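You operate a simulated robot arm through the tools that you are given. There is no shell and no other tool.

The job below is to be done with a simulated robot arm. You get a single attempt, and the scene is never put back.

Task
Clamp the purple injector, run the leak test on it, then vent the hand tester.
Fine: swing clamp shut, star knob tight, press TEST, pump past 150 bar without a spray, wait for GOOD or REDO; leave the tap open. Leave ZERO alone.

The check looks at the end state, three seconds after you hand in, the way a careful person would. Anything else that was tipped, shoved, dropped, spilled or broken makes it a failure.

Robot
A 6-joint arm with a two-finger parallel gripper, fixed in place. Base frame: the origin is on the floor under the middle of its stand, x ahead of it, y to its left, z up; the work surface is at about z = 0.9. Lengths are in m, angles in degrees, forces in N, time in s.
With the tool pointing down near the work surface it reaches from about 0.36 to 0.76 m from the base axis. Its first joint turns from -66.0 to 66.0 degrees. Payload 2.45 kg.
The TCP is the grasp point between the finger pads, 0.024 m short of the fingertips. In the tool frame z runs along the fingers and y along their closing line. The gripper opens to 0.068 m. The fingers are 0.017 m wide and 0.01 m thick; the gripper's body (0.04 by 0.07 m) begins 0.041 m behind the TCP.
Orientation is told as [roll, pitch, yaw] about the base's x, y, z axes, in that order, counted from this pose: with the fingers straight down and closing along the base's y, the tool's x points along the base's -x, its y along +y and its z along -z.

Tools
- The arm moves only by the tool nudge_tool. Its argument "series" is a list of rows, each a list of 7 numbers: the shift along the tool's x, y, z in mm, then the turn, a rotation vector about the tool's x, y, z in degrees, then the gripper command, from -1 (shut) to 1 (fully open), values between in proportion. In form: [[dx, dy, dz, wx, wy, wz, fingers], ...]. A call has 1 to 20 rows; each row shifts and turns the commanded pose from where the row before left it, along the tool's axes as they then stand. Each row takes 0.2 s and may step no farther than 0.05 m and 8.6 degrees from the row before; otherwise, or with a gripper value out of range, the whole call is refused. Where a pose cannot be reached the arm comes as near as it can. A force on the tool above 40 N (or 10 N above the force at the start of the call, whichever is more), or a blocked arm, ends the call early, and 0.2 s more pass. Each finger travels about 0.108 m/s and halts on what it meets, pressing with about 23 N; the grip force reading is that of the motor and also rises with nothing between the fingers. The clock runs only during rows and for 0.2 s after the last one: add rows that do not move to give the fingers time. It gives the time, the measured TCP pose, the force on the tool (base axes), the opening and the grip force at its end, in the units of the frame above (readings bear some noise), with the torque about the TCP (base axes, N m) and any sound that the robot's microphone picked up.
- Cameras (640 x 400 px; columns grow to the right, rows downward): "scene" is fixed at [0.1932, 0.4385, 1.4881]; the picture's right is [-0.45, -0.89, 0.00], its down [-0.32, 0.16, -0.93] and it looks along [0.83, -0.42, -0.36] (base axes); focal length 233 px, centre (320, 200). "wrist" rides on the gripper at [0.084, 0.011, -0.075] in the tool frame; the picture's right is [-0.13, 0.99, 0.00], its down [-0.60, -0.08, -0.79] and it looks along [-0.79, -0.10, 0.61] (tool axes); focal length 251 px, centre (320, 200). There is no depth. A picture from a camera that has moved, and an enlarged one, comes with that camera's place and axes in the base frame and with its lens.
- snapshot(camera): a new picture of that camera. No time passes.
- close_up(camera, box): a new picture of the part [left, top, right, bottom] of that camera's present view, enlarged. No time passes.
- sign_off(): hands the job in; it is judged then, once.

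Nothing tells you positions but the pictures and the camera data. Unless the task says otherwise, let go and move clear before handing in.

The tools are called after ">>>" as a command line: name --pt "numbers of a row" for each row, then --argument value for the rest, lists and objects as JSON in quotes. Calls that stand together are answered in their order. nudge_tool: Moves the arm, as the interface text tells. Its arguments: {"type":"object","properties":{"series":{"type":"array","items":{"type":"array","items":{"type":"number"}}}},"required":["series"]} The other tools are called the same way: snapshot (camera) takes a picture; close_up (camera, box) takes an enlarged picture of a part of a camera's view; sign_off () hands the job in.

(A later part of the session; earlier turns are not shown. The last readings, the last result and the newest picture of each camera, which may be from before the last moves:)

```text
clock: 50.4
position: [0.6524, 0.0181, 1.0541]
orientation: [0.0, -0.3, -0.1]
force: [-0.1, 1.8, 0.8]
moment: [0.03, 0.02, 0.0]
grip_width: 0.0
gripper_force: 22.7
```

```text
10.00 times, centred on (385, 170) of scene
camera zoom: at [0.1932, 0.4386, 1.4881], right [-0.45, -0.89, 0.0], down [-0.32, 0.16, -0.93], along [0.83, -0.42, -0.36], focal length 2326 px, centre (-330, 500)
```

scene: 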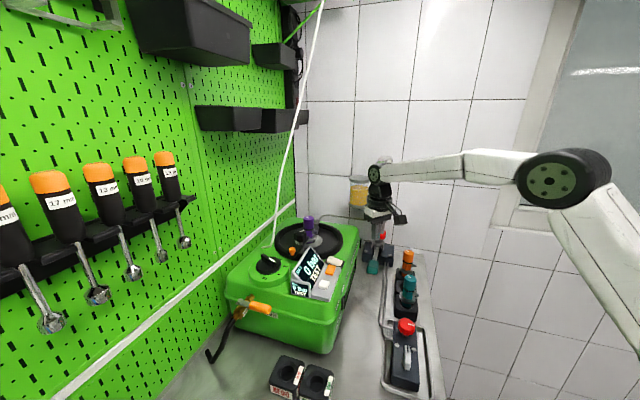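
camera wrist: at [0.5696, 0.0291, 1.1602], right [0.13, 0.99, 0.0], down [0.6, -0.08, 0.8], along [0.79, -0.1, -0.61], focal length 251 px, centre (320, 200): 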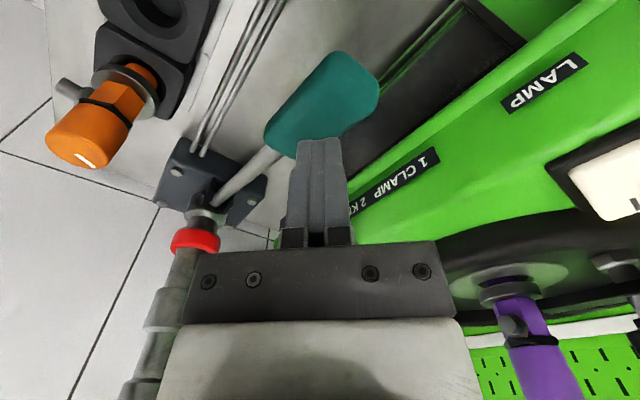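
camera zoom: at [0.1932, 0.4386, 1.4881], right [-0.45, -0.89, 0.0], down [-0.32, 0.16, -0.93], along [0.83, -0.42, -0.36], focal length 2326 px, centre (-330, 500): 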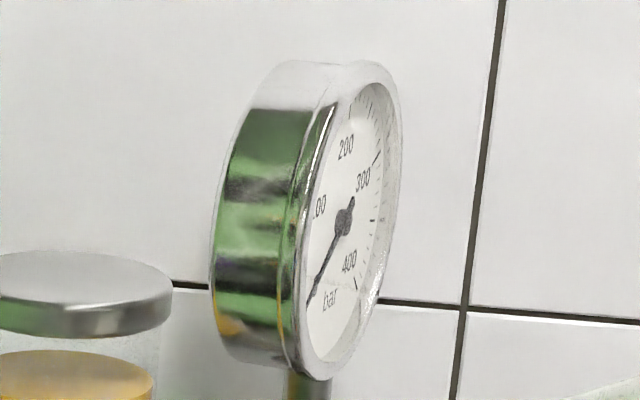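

It's about 1 bar per millimetre, and the dial agrees at around 20 bar. I'll continue the stroke at a steady slow speed.

>>> nudge_tool --pt "0 0 5 0 0 0 -1" --pt "0 0 5 0 0 0 -1" --pt "0 0 5 0 0 0 -1" --pt "0 0 5 0 0 0 -1" --pt "0 0 5 0 0 0 -1" --pt "0 0 5 0 0 0 -1" --pt "0 0 0 0 0 0 -1"

>>> close_up --camera "scene" --box '[285, 200, 425, 300]'

>>> snapshot --camera "wrist"

```text
clock: 52.0
position: [0.6535, 0.0191, 1.0241]
orientation: [0.0, -0.3, -0.1]
force: [0.6, 1.1, 3.0]
moment: [0.03, 0.01, -0.02]
grip_width: 0.0
gripper_force: 23.3
```

```text
4.00 times, centred on (355, 250) of scene
camera zoom: at [0.1932, 0.4386, 1.4881], right [-0.45, -0.89, 0.0], down [-0.32, 0.16, -0.93], along [0.83, -0.42, -0.36], focal length 930 px, centre (180, 0)
```

zoom: 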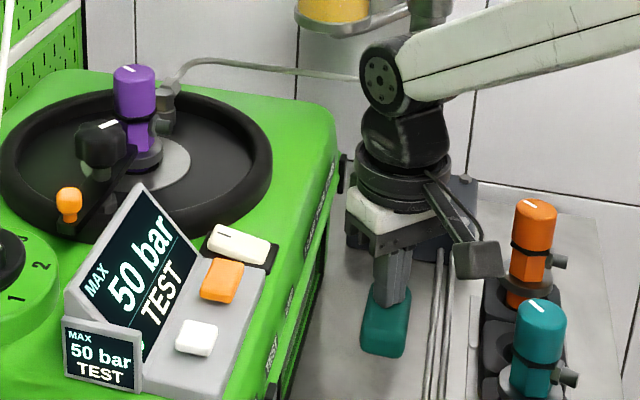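

```text
taken
camera wrist: at [0.5694, 0.0284, 1.1], right [0.13, 0.99, 0.0], down [0.6, -0.08, 0.8], along [0.79, -0.1, -0.61], focal length 251 px, centre (320, 200)
```

wrist: 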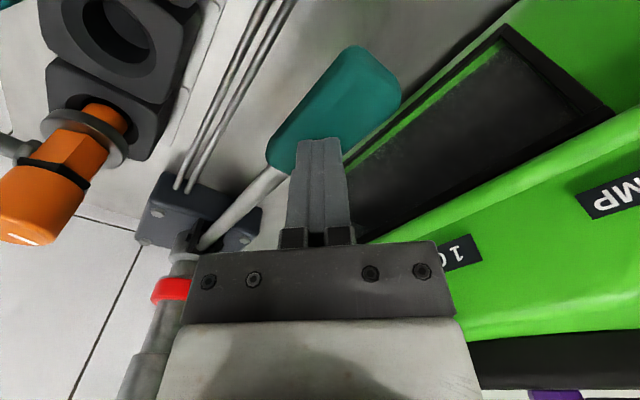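

The display reads 50 bar, but the gripper body is getting near the box flange. I'll yaw in place to -45° to narrow it on that side, shift slightly outward along the handle and continue.

>>> nudge_tool --pt "0 0 0 0 0 7.5 -1" --pt "0 0 0 0 0 7.5 -1" --pt "0 0 0 0 0 7.5 -1" --pt "0 0 0 0 0 7.5 -1" --pt "0 0 0 0 0 7.5 -1" --pt "0 0 0 0 0 7.5 -1" --pt "5 0 0 0 0 0 -1" --pt "0 0 0 0 0 0 -1"

>>> close_up --camera "scene" --box '[285, 200, 425, 300]'

>>> snapshot --camera "wrist"

```text
clock: 53.8
position: [0.6498, 0.0207, 1.0231]
orientation: [0.0, -0.2, -45.2]
force: [1.7, 0.0, 1.4]
moment: [0.01, -0.01, 0.02]
grip_width: 0.0
gripper_force: 23.2
```

```text
4.00 times, centred on (355, 250) of scene
camera zoom: at [0.1932, 0.4385, 1.4881], right [-0.45, -0.89, 0.0], down [-0.32, 0.16, -0.93], along [0.83, -0.42, -0.36], focal length 930 px, centre (180, 0)
```

zoom: 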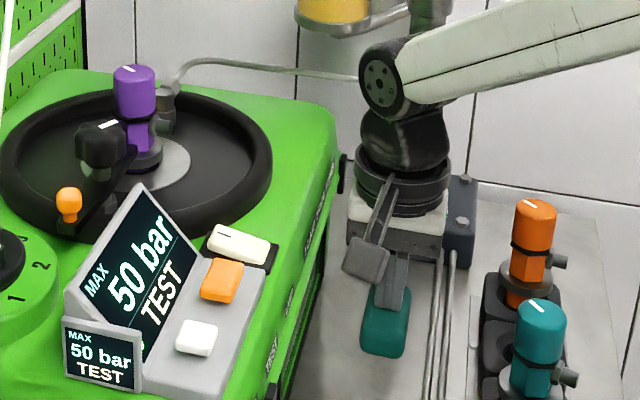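

```text
taken
camera wrist: at [0.5983, 0.0879, 1.1002], right [0.79, 0.61, 0.0], down [0.37, -0.48, 0.8], along [0.48, -0.63, -0.61], focal length 251 px, centre (320, 200)
```

wrist: 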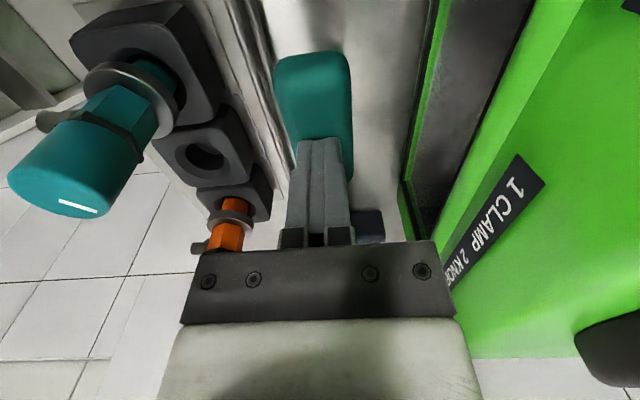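

Still 50 bar, and the finger sits well on the handle. I'll lean the tool slightly away from the box and push down another 30 mm.

>>> nudge_tool --pt "0 -5 0 0 0 0 -1" --pt "0 0 0 -8 0 0 -1" --pt "0 -0.7 4.95 0 0 0 -1" --pt "0 -0.7 4.95 0 0 0 -1" --pt "0 -0.7 4.95 0 0 0 -1" --pt "0 -0.7 4.95 0 0 0 -1" --pt "0 -0.7 4.95 0 0 0 -1" --pt "0 -0.7 4.95 0 0 0 -1" --pt "0 0 0 0 0 0 -1"

>>> close_up --camera "scene" --box '[285, 200, 425, 300]'

>>> snapshot --camera "wrist"

```text
clock: 55.5
position: [0.6479, 0.0193, 1.0019]
orientation: [8.3, -0.3, -45.1]
force: [-11.5, -0.3, 13.2]
moment: [-0.03, 0.31, -0.06]
grip_width: 0.0001
gripper_force: 22.9
stopped in row 8: the force on the tool passed its limit at 47 N (the readings are from after the stop); the commanded pose is now the measured one
```

```text
4.00 times, centred on (355, 250) of scene
camera zoom: at [0.1926, 0.4385, 1.4882], right [-0.45, -0.89, 0.0], down [-0.32, 0.16, -0.93], along [0.83, -0.42, -0.36], focal length 930 px, centre (180, 0)
```

zoom: 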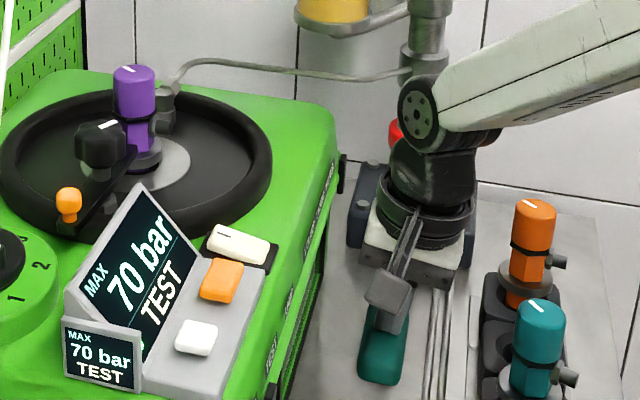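

```text
taken
camera wrist: at [0.588, 0.0768, 1.0783], right [0.79, 0.6, 0.14], down [0.29, -0.56, 0.78], along [0.55, -0.57, -0.61], focal length 251 px, centre (320, 200)
```

wrist: 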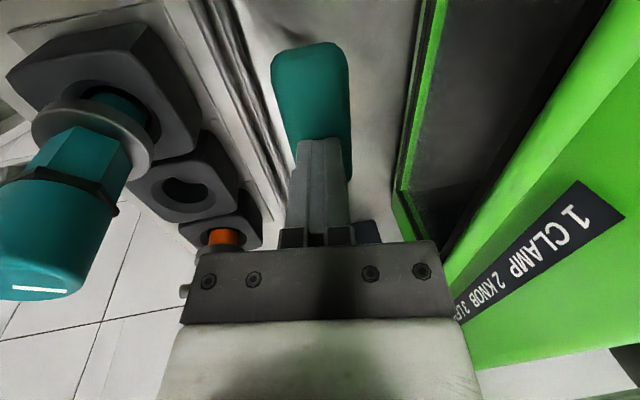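

The lever bottomed out at its stop at 70 bar, so one full stroke gives about 70 bar. I'll lift off and see whether the lever springs back and the pressure holds.

>>> nudge_tool --pt "0 1.4 -9.9 0 0 0 -1" --pt "0 1.4 -9.9 0 0 0 -1" --pt "0 1.4 -9.9 0 0 0 -1" --pt "0 1.4 -9.9 0 0 0 -1" --pt "0 1.4 -9.9 0 0 0 -1" --pt "0 1.4 -9.9 0 0 0 -1" --pt "0 0 0 0 0 0 -1"

>>> close_up --camera "scene" --box '[285, 200, 425, 300]'

>>> snapshot --camera "wrist"

>>> close_up --camera "scene" --box '[365, 150, 405, 190]'

```text
clock: 57.1
position: [0.6483, 0.0181, 1.0609]
orientation: [8.5, -0.4, -45.1]
force: [-0.7, -0.1, 0.5]
moment: [-0.02, -0.02, -0.02]
grip_width: 0.0
gripper_force: 22.7
```

```text
4.00 times, centred on (355, 250) of scene
camera zoom: at [0.1932, 0.4385, 1.4881], right [-0.45, -0.89, 0.0], down [-0.32, 0.16, -0.93], along [0.83, -0.42, -0.36], focal length 930 px, centre (180, 0)
```

zoom: 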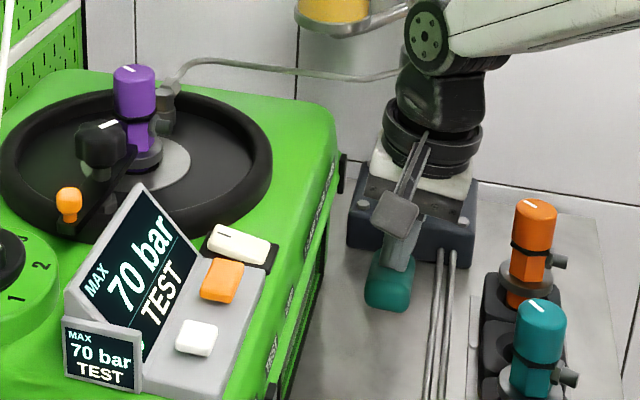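

```text
taken
camera wrist: at [0.5888, 0.0771, 1.1375], right [0.79, 0.6, 0.15], down [0.29, -0.56, 0.78], along [0.55, -0.57, -0.61], focal length 251 px, centre (320, 200)
```

wrist: 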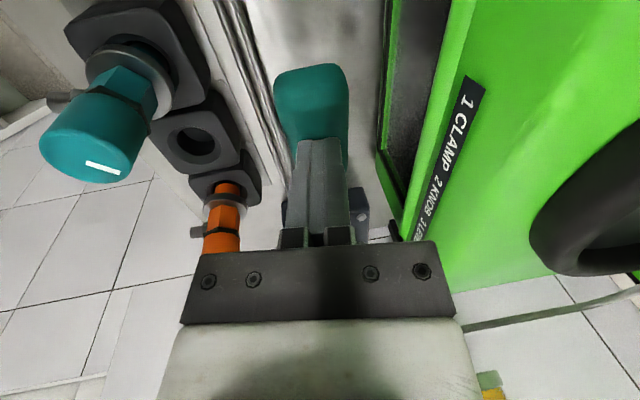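

```text
10.00 times, centred on (385, 170) of scene
camera zoom: at [0.1932, 0.4385, 1.4881], right [-0.45, -0.89, 0.0], down [-0.32, 0.16, -0.93], along [0.83, -0.42, -0.36], focal length 2326 px, centre (-330, 500)
```

zoom: 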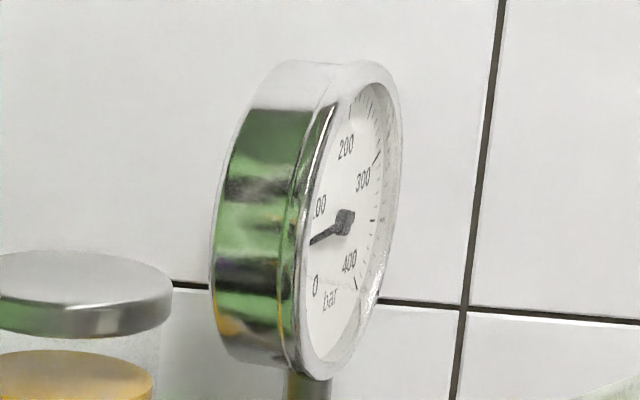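

The lever springs back and the pressure holds: both display and dial show 70 bar. I'll raise fully and make a second slow stroke, stopping just short of the bottom stop.

>>> nudge_tool --pt "0 1.4 -9.9 0 0 0 -1" --pt "0 1.4 -9.9 0 0 0 -1" --pt "0 0 0 0 0 0 -1" --pt "0 -0.7 4.95 0 0 0 -1" --pt "0 -0.7 4.95 0 0 0 -1" --pt "0 -0.7 4.95 0 0 0 -1" --pt "0 -0.7 4.95 0 0 0 -1" --pt "0 -0.7 4.95 0 0 0 -1" --pt "0 -0.7 4.95 0 0 0 -1" --pt "0 -0.7 4.95 0 0 0 -1" --pt "0 -0.7 4.95 0 0 0 -1" --pt "0 -0.7 4.95 0 0 0 -1" --pt "0 -0.7 4.95 0 0 0 -1" --pt "0 0 0 0 0 0 -1"

>>> close_up --camera "scene" --box '[285, 200, 425, 300]'

```text
clock: 60.1
position: [0.6483, 0.0174, 1.0302]
orientation: [8.4, -0.3, -45.1]
force: [0.1, 0.9, 1.0]
moment: [0.06, 0.01, 0.0]
grip_width: 0.0
gripper_force: 23.2
```

```text
4.00 times, centred on (355, 250) of scene
camera zoom: at [0.1932, 0.4386, 1.4881], right [-0.45, -0.89, 0.0], down [-0.32, 0.16, -0.93], along [0.83, -0.42, -0.36], focal length 930 px, centre (180, 0)
```

zoom: 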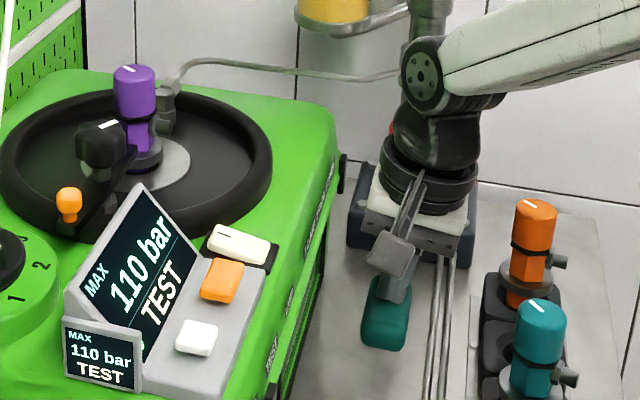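

Now 110 bar. I'll continue this stroke another 20 mm.

>>> nudge_tool --pt "0 -0.7 4.95 0 0 0 -1" --pt "0 -0.7 4.95 0 0 0 -1" --pt "0 -0.7 4.95 0 0 0 -1" --pt "0 -0.7 4.95 0 0 0 -1" --pt "0 0 0 0 0 0 -1"

>>> close_up --camera "scene" --box '[285, 200, 425, 300]'

```text
clock: 61.4
position: [0.6486, 0.019, 1.0097]
orientation: [8.4, -0.4, -45.1]
force: [-1.5, 0.9, 2.6]
moment: [0.02, 0.0, 0.01]
grip_width: 0.0001
gripper_force: 22.9
```

```text
4.00 times, centred on (355, 250) of scene
camera zoom: at [0.1932, 0.4386, 1.4881], right [-0.45, -0.89, 0.0], down [-0.32, 0.16, -0.93], along [0.83, -0.42, -0.36], focal length 930 px, centre (180, 0)
```

zoom: 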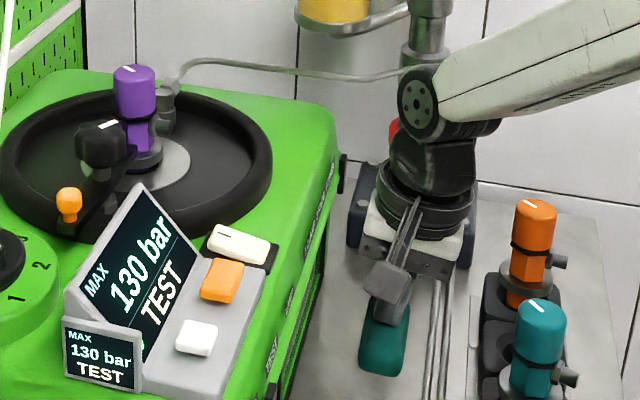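

Now 130 bar. I'll lift fully and start a third, partial stroke in small steps to go just past 150.

>>> nudge_tool --pt "0 1.4 -9.9 0 0 0 -1" --pt "0 1.4 -9.9 0 0 0 -1" --pt "0 1.4 -9.9 0 0 0 -1" --pt "0 1.4 -9.9 0 0 0 -1" --pt "0 1.4 -9.9 0 0 0 -1" --pt "0 1.4 -9.9 0 0 0 -1" --pt "0 1.4 -9.9 0 0 0 -1" --pt "0 0 0 0 0 0 -1" --pt "0 -0.7 4.95 0 0 0 -1" --pt "0 -0.7 4.95 0 0 0 -1" --pt "0 -0.7 4.95 0 0 0 -1" --pt "0 -0.7 4.95 0 0 0 -1" --pt "0 0 0 0 0 0 -1"

>>> close_up --camera "scene" --box '[285, 200, 425, 300]'

>>> close_up --camera "scene" --box '[365, 150, 405, 190]'

```text
clock: 64.2
position: [0.6484, 0.0174, 1.0595]
orientation: [8.3, -0.3, -45.1]
force: [0.0, 0.3, 0.0]
moment: [0.0, -0.01, 0.02]
grip_width: 0.0
gripper_force: 23.0
```

```text
4.00 times, centred on (355, 250) of scene
camera zoom: at [0.1932, 0.4385, 1.4881], right [-0.45, -0.89, 0.0], down [-0.32, 0.16, -0.93], along [0.83, -0.42, -0.36], focal length 930 px, centre (180, 0)
```

zoom: 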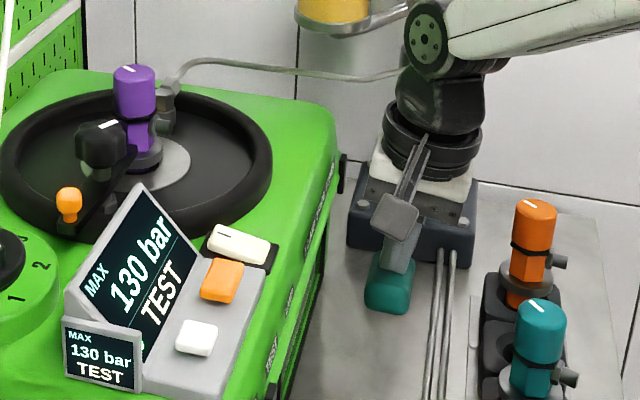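

```text
10.00 times, centred on (385, 170) of scene
camera zoom: at [0.1932, 0.4385, 1.4881], right [-0.45, -0.89, 0.0], down [-0.32, 0.16, -0.93], along [0.83, -0.42, -0.36], focal length 2326 px, centre (-330, 500)
```

zoom: 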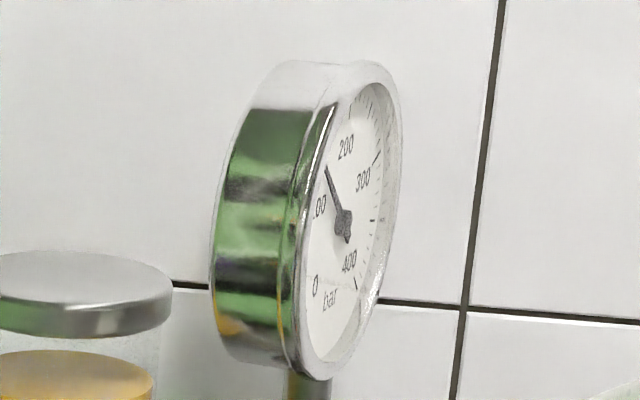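

Still 130, so the handle is only now being taken up. I'll push another 10 mm and check.

>>> nudge_tool --pt "0 -0.7 4.95 0 0 0 -1" --pt "0 -0.7 4.95 0 0 0 -1" --pt "0 0 0 0 0 0 -1"

>>> close_up --camera "scene" --box '[285, 200, 425, 300]'

```text
clock: 65.0
position: [0.6489, 0.018, 1.0489]
orientation: [8.4, -0.4, -45.1]
force: [0.7, 0.7, 0.8]
moment: [0.0, 0.01, 0.01]
grip_width: 0.0
gripper_force: 22.9
```

```text
4.00 times, centred on (355, 250) of scene
camera zoom: at [0.1932, 0.4386, 1.4881], right [-0.45, -0.89, 0.0], down [-0.32, 0.16, -0.93], along [0.83, -0.42, -0.36], focal length 930 px, centre (180, 0)
```

zoom: 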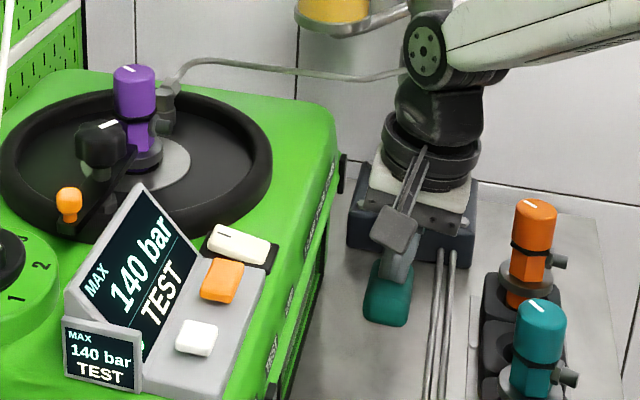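

Now 140 bar. Another 10 mm.

>>> nudge_tool --pt "0 -0.7 4.95 0 0 0 -1" --pt "0 -0.7 4.95 0 0 0 -1" --pt "0 0 0 0 0 0 -1"

>>> close_up --camera "scene" --box '[285, 200, 425, 300]'

>>> close_up --camera "scene" --box '[365, 150, 405, 190]'

```text
clock: 65.8
position: [0.648, 0.0181, 1.0383]
orientation: [8.3, -0.4, -45.1]
force: [0.3, 0.8, 1.3]
moment: [0.05, 0.01, -0.03]
grip_width: 0.0001
gripper_force: 23.2
```

```text
4.00 times, centred on (355, 250) of scene
camera zoom: at [0.1932, 0.4386, 1.4881], right [-0.45, -0.89, 0.0], down [-0.32, 0.16, -0.93], along [0.83, -0.42, -0.36], focal length 930 px, centre (180, 0)
```

zoom: 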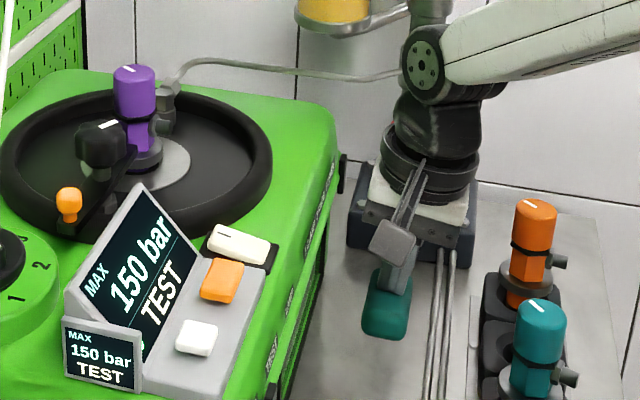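

```text
10.00 times, centred on (385, 170) of scene
camera zoom: at [0.1932, 0.4386, 1.4881], right [-0.45, -0.89, 0.0], down [-0.32, 0.16, -0.93], along [0.83, -0.42, -0.36], focal length 2326 px, centre (-330, 500)
```

zoom: 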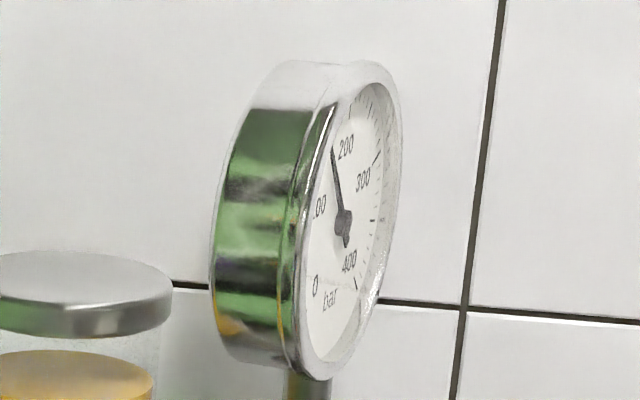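

The display reads 150. I'll nudge a little more to be clearly past it.

>>> nudge_tool --pt "0 -0.55 4 0 0 0 -1" --pt "0 -0.55 4 0 0 0 -1" --pt "0 0 0 0 0 0 -1"

>>> close_up --camera "scene" --box '[285, 200, 425, 300]'

>>> close_up --camera "scene" --box '[365, 150, 405, 190]'

```text
clock: 66.5
position: [0.6485, 0.0171, 1.0312]
orientation: [8.4, -0.4, -45.1]
force: [0.3, 0.5, 0.9]
moment: [0.03, 0.01, 0.0]
grip_width: 0.0
gripper_force: 23.1
```

```text
4.00 times, centred on (355, 250) of scene
camera zoom: at [0.1932, 0.4386, 1.4881], right [-0.45, -0.89, 0.0], down [-0.32, 0.16, -0.93], along [0.83, -0.42, -0.36], focal length 930 px, centre (180, 0)
```

zoom: 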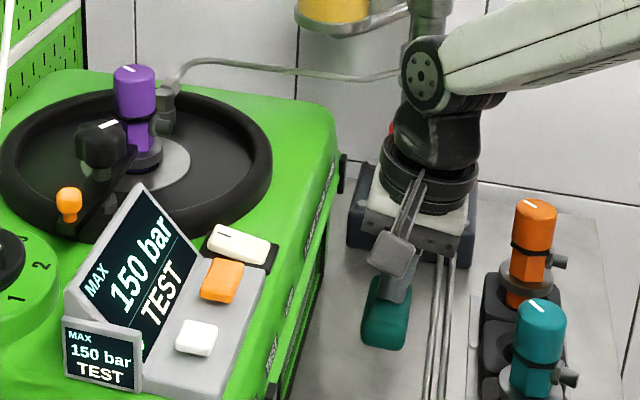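

```text
10.00 times, centred on (385, 170) of scene
camera zoom: at [0.1932, 0.4386, 1.4881], right [-0.45, -0.89, 0.0], down [-0.32, 0.16, -0.93], along [0.83, -0.42, -0.36], focal length 2326 px, centre (-330, 500)
```

zoom: 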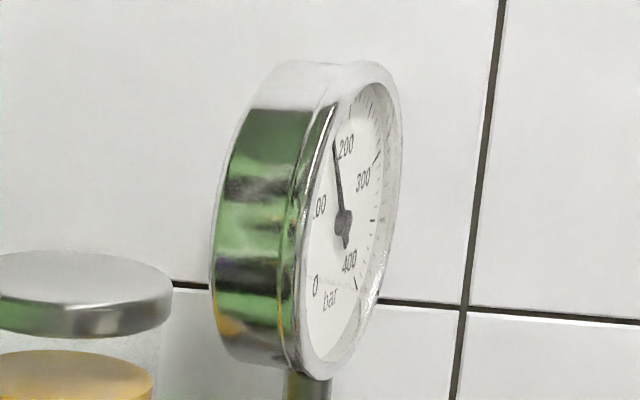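

The dial is past 150 and the display floors at 150. I'll hold still and wait for the verdict.

>>> nudge_tool --pt "0 0 0 0 0 0 -1" --pt "0 0 0 0 0 0 -1" --pt "0 0 0 0 0 0 -1" --pt "0 0 0 0 0 0 -1" --pt "0 0 0 0 0 0 -1" --pt "0 0 0 0 0 0 -1" --pt "0 0 0 0 0 0 -1" --pt "0 0 0 0 0 0 -1" --pt "0 0 0 0 0 0 -1" --pt "0 0 0 0 0 0 -1"

>>> close_up --camera "scene" --box '[285, 200, 425, 300]'

>>> close_up --camera "scene" --box '[365, 150, 405, 190]'

```text
clock: 68.8
position: [0.6492, 0.0172, 1.0309]
orientation: [8.4, -0.4, -45.1]
force: [-0.2, -1.6, 0.4]
moment: [-0.02, 0.0, 0.0]
grip_width: 0.0004
gripper_force: 23.4
```

```text
4.00 times, centred on (355, 250) of scene
camera zoom: at [0.1932, 0.4385, 1.4881], right [-0.45, -0.89, 0.0], down [-0.32, 0.16, -0.93], along [0.83, -0.42, -0.36], focal length 930 px, centre (180, 0)
```

zoom: 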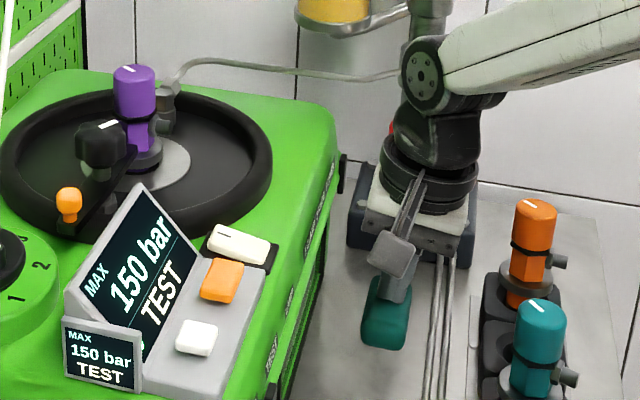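

```text
10.00 times, centred on (385, 170) of scene
camera zoom: at [0.1932, 0.4385, 1.4881], right [-0.45, -0.89, 0.0], down [-0.32, 0.16, -0.93], along [0.83, -0.42, -0.36], focal length 2326 px, centre (-330, 500)
```

zoom: 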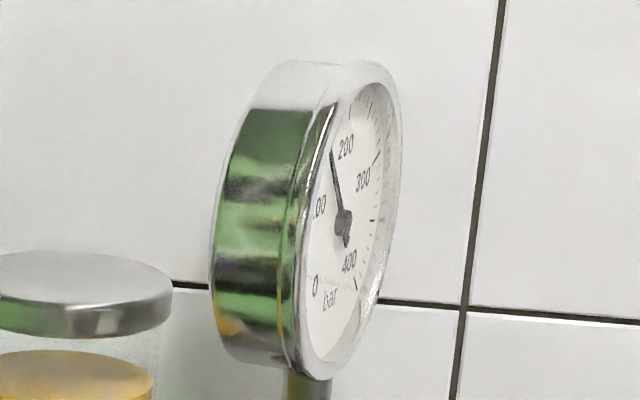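

The dial is sagging very slowly and the display still shows TEST. I'll wait a bit longer.

>>> nudge_tool --pt "0 0 0 0 0 0 -1" --pt "0 0 0 0 0 0 -1" --pt "0 0 0 0 0 0 -1" --pt "0 0 0 0 0 0 -1" --pt "0 0 0 0 0 0 -1" --pt "0 0 0 0 0 0 -1" --pt "0 0 0 0 0 0 -1" --pt "0 0 0 0 0 0 -1" --pt "0 0 0 0 0 0 -1" --pt "0 0 0 0 0 0 -1" --pt "0 0 0 0 0 0 -1" --pt "0 0 0 0 0 0 -1" --pt "0 0 0 0 0 0 -1" --pt "0 0 0 0 0 0 -1" --pt "0 0 0 0 0 0 -1"

>>> close_up --camera "scene" --box '[285, 200, 425, 300]'

>>> close_up --camera "scene" --box '[372, 152, 396, 187]'

```text
clock: 72.0
position: [0.6484, 0.0173, 1.0317]
orientation: [8.4, -0.5, -45.1]
force: [-0.2, 0.3, 1.2]
moment: [0.02, 0.02, 0.03]
grip_width: 0.0002
gripper_force: 23.1
```

```text
4.00 times, centred on (355, 250) of scene
camera zoom: at [0.1932, 0.4385, 1.4881], right [-0.45, -0.89, 0.0], down [-0.32, 0.16, -0.93], along [0.83, -0.42, -0.36], focal length 930 px, centre (180, 0)
```

zoom: 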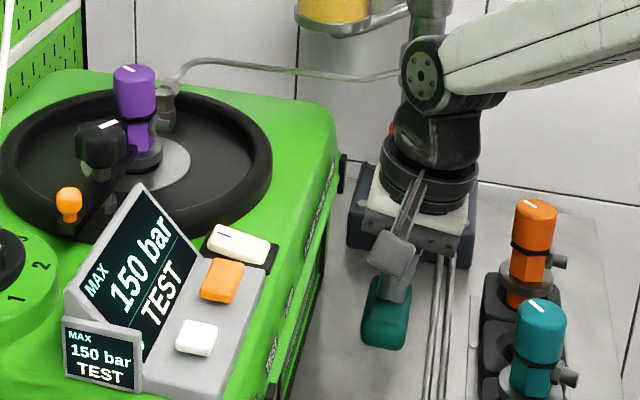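

```text
11.43 times, centred on (384, 170) of scene
camera zoom: at [0.1932, 0.4385, 1.4881], right [-0.45, -0.89, 0.0], down [-0.32, 0.16, -0.93], along [0.83, -0.42, -0.36], focal length 2659 px, centre (-411, 549)
```

zoom: 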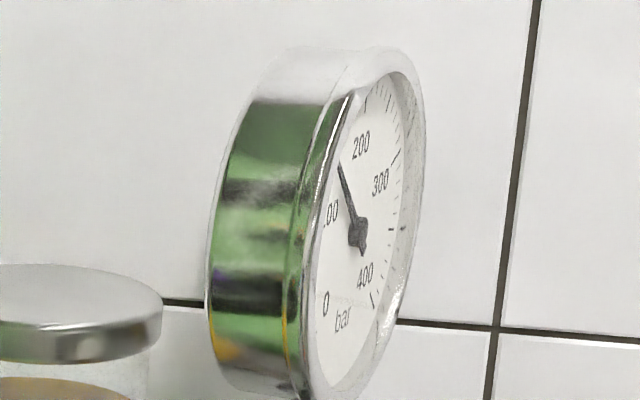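

The dial peaked at about 158–160 and is sagging slowly, so the peak passed 150. I'll keep waiting for the verdict without touching anything.

>>> nudge_tool --pt "0 0 0 0 0 0 -1" --pt "0 0 0 0 0 0 -1" --pt "0 0 0 0 0 0 -1" --pt "0 0 0 0 0 0 -1" --pt "0 0 0 0 0 0 -1" --pt "0 0 0 0 0 0 -1" --pt "0 0 0 0 0 0 -1" --pt "0 0 0 0 0 0 -1" --pt "0 0 0 0 0 0 -1" --pt "0 0 0 0 0 0 -1" --pt "0 0 0 0 0 0 -1" --pt "0 0 0 0 0 0 -1" --pt "0 0 0 0 0 0 -1" --pt "0 0 0 0 0 0 -1" --pt "0 0 0 0 0 0 -1" --pt "0 0 0 0 0 0 -1" --pt "0 0 0 0 0 0 -1" --pt "0 0 0 0 0 0 -1" --pt "0 0 0 0 0 0 -1" --pt "0 0 0 0 0 0 -1"

>>> close_up --camera "scene" --box '[285, 200, 425, 300]'

>>> close_up --camera "scene" --box '[365, 150, 405, 190]'

```text
clock: 76.2
position: [0.6491, 0.0177, 1.0314]
orientation: [8.4, -0.5, -45.1]
force: [0.2, -0.1, 0.5]
moment: [-0.02, 0.02, 0.01]
grip_width: 0.0
gripper_force: 22.6
```

```text
4.00 times, centred on (355, 250) of scene
camera zoom: at [0.1932, 0.4385, 1.4881], right [-0.45, -0.89, 0.0], down [-0.32, 0.16, -0.93], along [0.83, -0.42, -0.36], focal length 930 px, centre (180, 0)
```

zoom: 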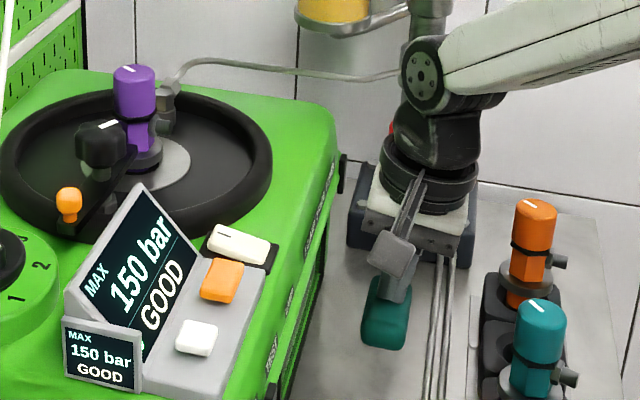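

```text
10.00 times, centred on (385, 170) of scene
camera zoom: at [0.1932, 0.4385, 1.4881], right [-0.45, -0.89, 0.0], down [-0.32, 0.16, -0.93], along [0.83, -0.42, -0.36], focal length 2326 px, centre (-330, 500)
```

zoom: 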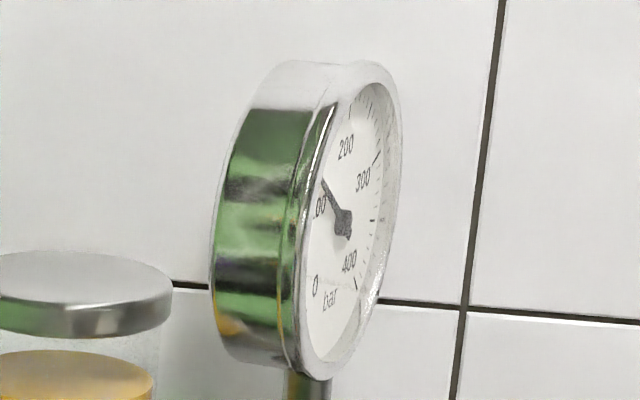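

GOOD is displayed. Now to vent: I'll lift off the pump lever, straighten up and move above the silver VENT lever near (0.43, 0.096).

>>> nudge_tool --pt "0 4.2 -29.7 0 0 0 -1" --pt "0 5.6 -39.6 0 0 0 -1" --pt "0 5.6 -39.6 0 0 0 -1" --pt "0 2.8 -19.8 0 0 0 -1" --pt "0 0 0 8.4 0 0 -1" --pt "35 -16.6 0 0 0 0 -1" --pt "35 -16.6 0 0 0 0 -1" --pt "35 -16.6 0 0 0 0 -1" --pt "35 -16.6 0 0 0 0 -1" --pt "35 -16.6 0 0 0 0 0.3" --pt "35 -16.6 0 0 0 0 0.3" --pt "0 0 0 0 0 0 0.3"

>>> snapshot --camera "wrist"

>>> snapshot --camera "scene"

```text
clock: 78.8
position: [0.4286, 0.0961, 1.161]
orientation: [-0.1, -0.4, -45.1]
force: [-0.4, 0.5, 0.6]
moment: [0.01, -0.03, 0.0]
grip_width: 0.0441
gripper_force: 0.0
```

```text
taken
camera wrist: at [0.3769, 0.1627, 1.2364], right [0.79, 0.61, 0.0], down [0.37, -0.48, 0.8], along [0.49, -0.63, -0.6], focal length 251 px, centre (320, 200)
```

wrist: 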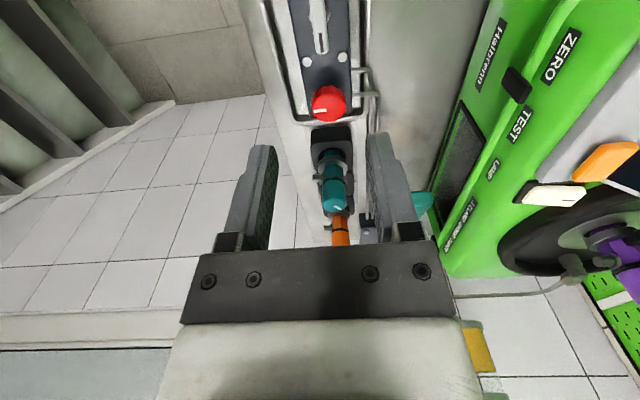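

```text
taken
```

scene: 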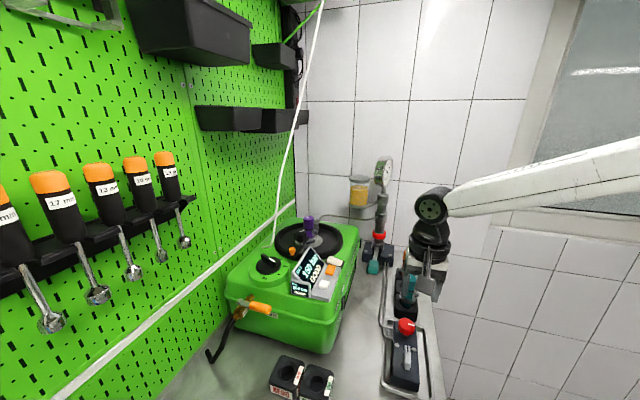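

I can see the tap block ahead. I'll zoom in on the VENT lever from both cameras.

>>> close_up --camera "wrist" --box '[270, 0, 390, 75]'

>>> close_up --camera "scene" --box '[385, 320, 435, 370]'

>>> close_up --camera "scene" --box '[375, 300, 445, 400]'

```text
5.33 times, centred on (330, 38) of wrist
camera zoom: at [0.3769, 0.1627, 1.2364], right [0.79, 0.61, 0.0], down [0.37, -0.48, 0.8], along [0.49, -0.63, -0.6], focal length 1341 px, centre (267, 1067)
```

zoom: 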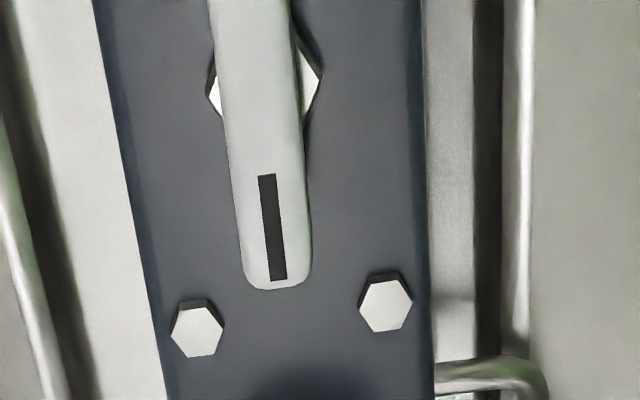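

```text
8.00 times, centred on (410, 345) of scene
camera zoom: at [0.1932, 0.4385, 1.4881], right [-0.45, -0.89, 0.0], down [-0.32, 0.16, -0.93], along [0.83, -0.42, -0.36], focal length 1861 px, centre (-400, -960)
```

zoom: 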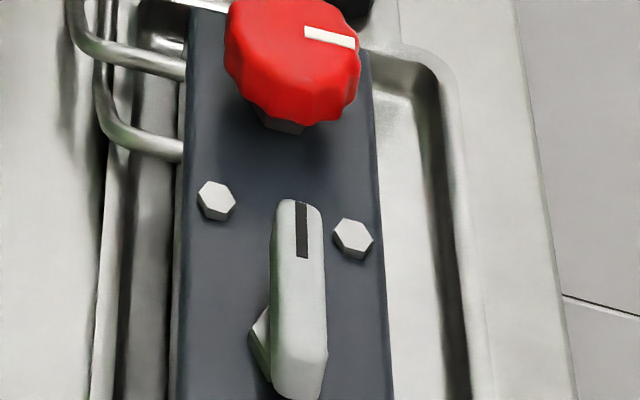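

```text
4.00 times, centred on (410, 350) of scene
camera zoom: at [0.1932, 0.4385, 1.4881], right [-0.45, -0.89, 0.0], down [-0.32, 0.16, -0.93], along [0.83, -0.42, -0.36], focal length 930 px, centre (-40, -400)
```

zoom: 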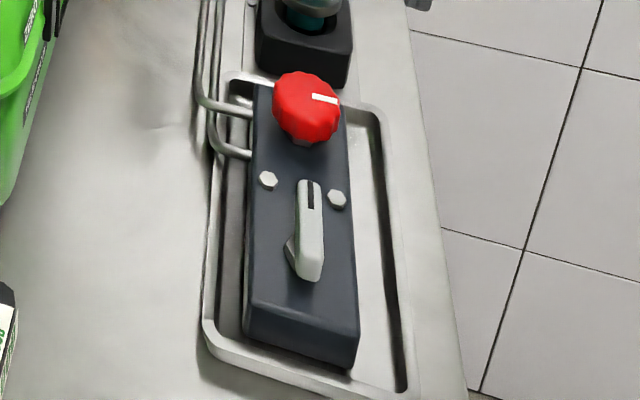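

The VENT lever's pivot is at its middle, directly below my tool at (0.428, 0.096), with the lever top near z 0.97. I'll descend with the fingers straddling it.

>>> nudge_tool --pt "0 0 40 0 0 0 0.3" --pt "0 0 40 0 0 0 0.3" --pt "0 0 40 0 0 0 0.3" --pt "0 0 30 0 0 0 0.3" --pt "0 0 0 0 0 0 0.3"

>>> snapshot --camera "wrist"

>>> close_up --camera "scene" --box '[365, 290, 455, 380]'

```text
clock: 80.0
position: [0.4298, 0.0961, 1.0086]
orientation: [0.0, -0.4, -45.0]
force: [-0.4, 0.2, -1.1]
moment: [0.03, 0.03, 0.02]
grip_width: 0.0443
gripper_force: 0.1
```

```text
taken
camera wrist: at [0.3778, 0.1635, 1.0847], right [0.79, 0.61, 0.0], down [0.37, -0.48, 0.8], along [0.48, -0.63, -0.6], focal length 251 px, centre (320, 200)
```

wrist: 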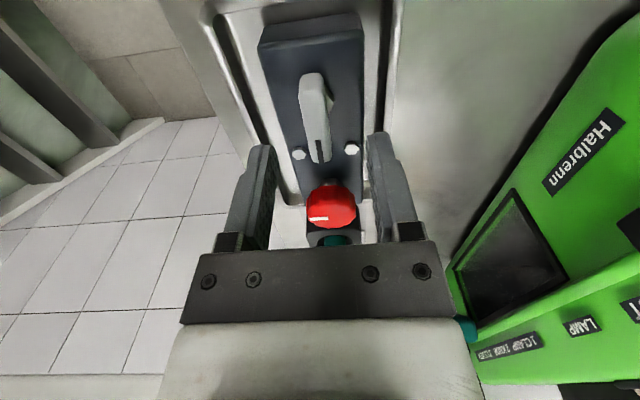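

```text
4.44 times, centred on (410, 335) of scene
camera zoom: at [0.1932, 0.4385, 1.4881], right [-0.45, -0.89, 0.0], down [-0.32, 0.16, -0.93], along [0.83, -0.42, -0.36], focal length 1034 px, centre (-80, -400)
```

zoom: 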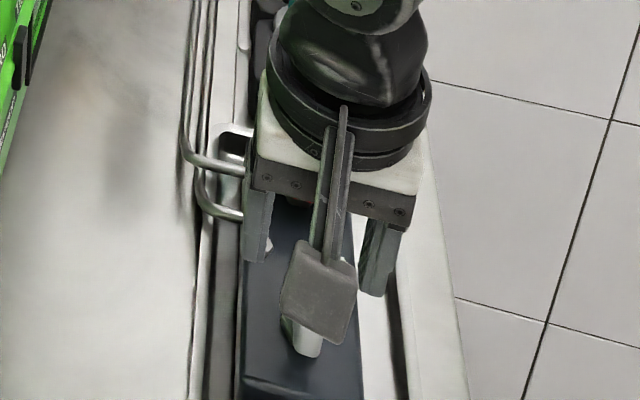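

The lever sits nicely between the fingers, about 2 mm off-centre. I'll zoom in once more before the final descent.

>>> close_up --camera "wrist" --box '[240, 50, 400, 170]'

```text
3.33 times, centred on (320, 110) of wrist
camera zoom: at [0.3778, 0.1635, 1.0847], right [0.79, 0.61, 0.0], down [0.37, -0.48, 0.8], along [0.48, -0.63, -0.6], focal length 838 px, centre (320, 500)
```

zoom: 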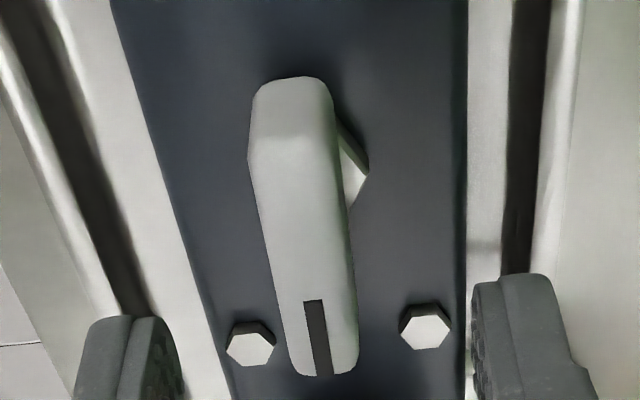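

The lever is clear of the two bolts. I'll descend the last 34 mm and grip it.

>>> nudge_tool --pt "-0.5 -2 12 0 0 0 0.3" --pt "0 0 12 0 0 0 0.3" --pt "0 0 10 0 0 0 0.3" --pt "0 0 0 0 0 0 0.3" --pt "0 0 0 0 0 0 -1" --pt "0 0 0 0 0 0 -1" --pt "0 0 0 0 0 0 -1"

>>> close_up --camera "wrist" --box '[220, 50, 420, 210]'

```text
clock: 81.5
position: [0.4279, 0.0948, 0.9747]
orientation: [0.1, -0.4, -45.1]
force: [8.1, 10.1, -9.0]
moment: [-0.34, -0.38, 0.13]
grip_width: 0.0129
gripper_force: 32.6
```

```text
2.50 times, centred on (320, 130) of wrist
camera zoom: at [0.3766, 0.1616, 1.0511], right [0.79, 0.61, 0.0], down [0.37, -0.48, 0.8], along [0.49, -0.63, -0.6], focal length 629 px, centre (320, 375)
```

zoom: 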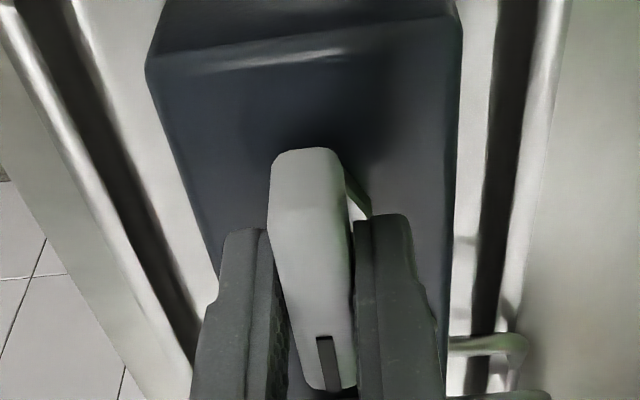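

The lever is gripped. I'll relieve the side load and try a small counter-clockwise turn to feel which way it moves.

>>> nudge_tool --pt "0 1.5 -1 0 0 0 -1" --pt "0 0 0 0 0 -5 -1" --pt "0 0 0 0 0 -5 -1" --pt "0 0 0 0 0 0 -1"

>>> close_up --camera "wrist" --box '[220, 50, 420, 210]'

>>> close_up --camera "scene" --box '[285, 200, 425, 300]'

```text
clock: 82.5
position: [0.4289, 0.0953, 0.9756]
orientation: [-0.3, -0.1, -35.1]
force: [4.6, -3.8, -30.2]
moment: [0.48, -0.43, 0.01]
grip_width: 0.0134
gripper_force: 33.5
```

```text
2.50 times, centred on (320, 130) of wrist
camera zoom: at [0.3659, 0.1516, 1.052], right [0.68, 0.74, 0.0], down [0.45, -0.41, 0.8], along [0.58, -0.54, -0.61], focal length 629 px, centre (320, 375)
```

zoom: 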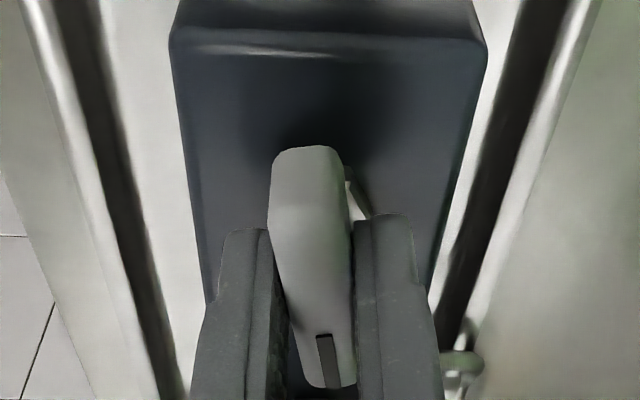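

```text
4.00 times, centred on (355, 250) of scene
camera zoom: at [0.1938, 0.4385, 1.488], right [-0.45, -0.89, 0.0], down [-0.32, 0.16, -0.93], along [0.83, -0.42, -0.36], focal length 930 px, centre (180, 0)
```

zoom: 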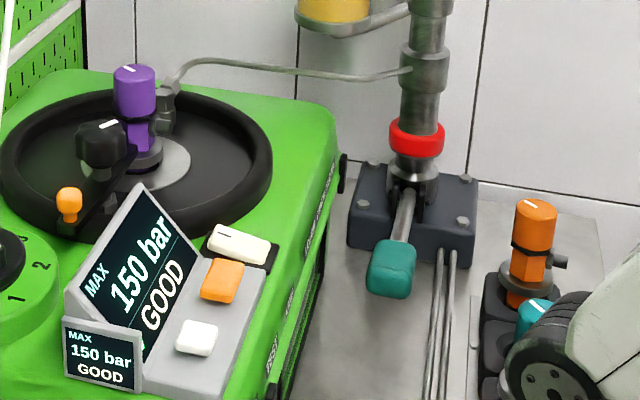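

The lever turns freely with the gripper counter-clockwise. I'll ease the vertical pull and continue the quarter turn.

>>> nudge_tool --pt "0 0 1.4 0 0 0 -1" --pt "0 0 0 0 0 -7 -1" --pt "0 0 0 0 0 -7 -1" --pt "0 0 0 0 0 -7 -1" --pt "0 0 0 0 0 -7 -1" --pt "0 0 0 0 0 0 -1"

>>> close_up --camera "wrist" --box '[220, 50, 420, 210]'

>>> close_up --camera "scene" --box '[365, 150, 405, 190]'

```text
clock: 84.0
position: [0.4289, 0.0933, 0.9767]
orientation: [-0.2, -0.3, -7.1]
force: [-15.6, -15.2, 28.0]
moment: [0.33, 0.03, -0.02]
grip_width: 0.0131
gripper_force: 33.2
```

```text
2.50 times, centred on (320, 130) of wrist
camera zoom: at [0.346, 0.1145, 1.0516], right [0.25, 0.97, 0.0], down [0.59, -0.15, 0.8], along [0.77, -0.2, -0.61], focal length 629 px, centre (320, 375)
```

zoom: 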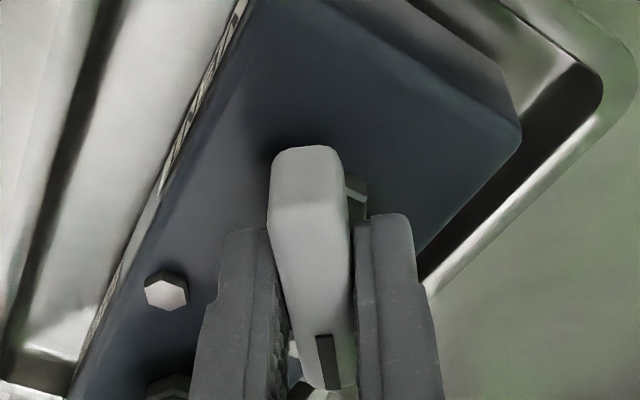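

```text
10.00 times, centred on (385, 170) of scene
camera zoom: at [0.1924, 0.438, 1.4884], right [-0.45, -0.89, 0.0], down [-0.32, 0.16, -0.93], along [0.83, -0.42, -0.36], focal length 2326 px, centre (-330, 500)
```

zoom: 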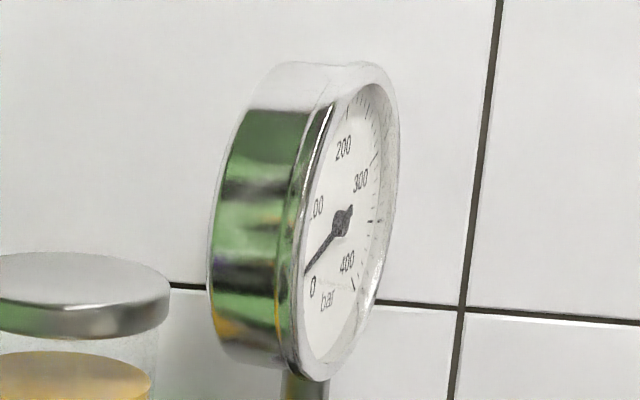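

The dial is falling, now near 40 bar, so this direction opens the vent. I'll ease the side load and complete the quarter turn.

>>> nudge_tool --pt "1.5 -1.9 -1 0 0 0 -1" --pt "0 0 0 0 0 -7 -1" --pt "0 0 0 0 0 -7 -1" --pt "0 0 0 0 0 -7 -1" --pt "0 0 0 0 0 0 -1"

>>> close_up --camera "wrist" --box '[220, 50, 420, 210]'

>>> close_up --camera "scene" --box '[365, 150, 405, 190]'

```text
clock: 85.2
position: [0.4286, 0.0927, 0.9758]
orientation: [-0.3, -0.1, 14.0]
force: [11.6, 1.5, -28.2]
moment: [0.65, -0.08, -0.02]
grip_width: 0.013
gripper_force: 33.0
```

```text
2.50 times, centred on (320, 130) of wrist
camera zoom: at [0.3437, 0.0831, 1.0519], right [-0.11, 0.99, -0.01], down [0.6, 0.07, 0.8], along [0.79, 0.09, -0.61], focal length 629 px, centre (320, 375)
```

zoom: 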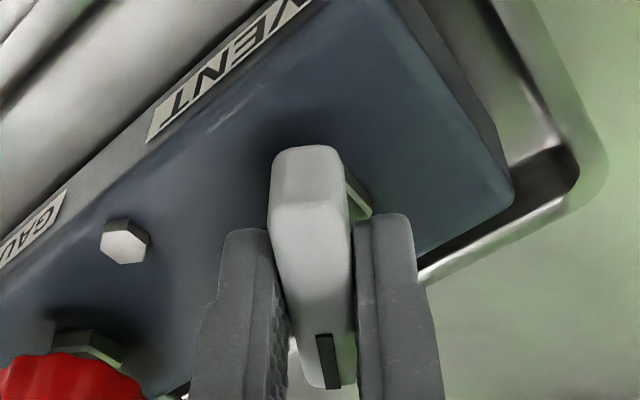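

```text
10.00 times, centred on (385, 170) of scene
camera zoom: at [0.194, 0.4387, 1.4879], right [-0.45, -0.89, 0.0], down [-0.32, 0.16, -0.93], along [0.83, -0.42, -0.36], focal length 2326 px, centre (-330, 500)
```

zoom: 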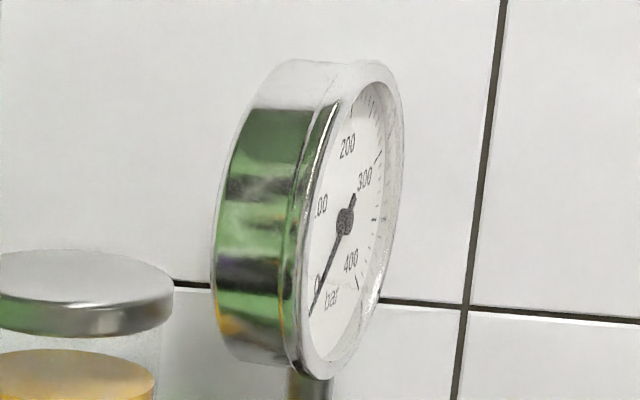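

The dial is at 0. I'll turn the lever the rest of the way to fully open, watching for the stop.

>>> nudge_tool --pt "0 0 0.5 0 0 0 -1" --pt "0 0 0 0 0 -6 -1" --pt "0 0 0 0 0 -6 -1" --pt "0 0 0 0 0 -6 -1" --pt "0 0 0 0 0 -6 -1" --pt "0 0 0 0 0 0 -1"

>>> close_up --camera "wrist" --box '[220, 50, 420, 210]'

```text
clock: 86.5
position: [0.4281, 0.0913, 0.9758]
orientation: [-0.3, -0.1, 37.9]
force: [18.9, -4.9, -14.9]
moment: [0.87, -0.43, -0.05]
grip_width: 0.0129
gripper_force: 33.1
```

```text
2.50 times, centred on (320, 130) of wrist
camera zoom: at [0.3551, 0.0491, 1.0521], right [-0.51, 0.86, -0.01], down [0.52, 0.31, 0.8], along [0.69, 0.4, -0.61], focal length 629 px, centre (320, 375)
```

zoom: 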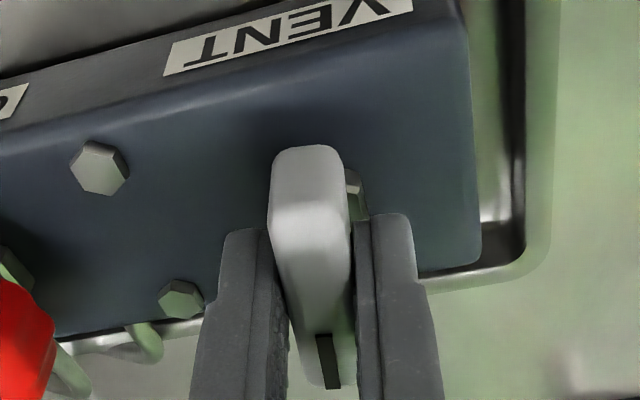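

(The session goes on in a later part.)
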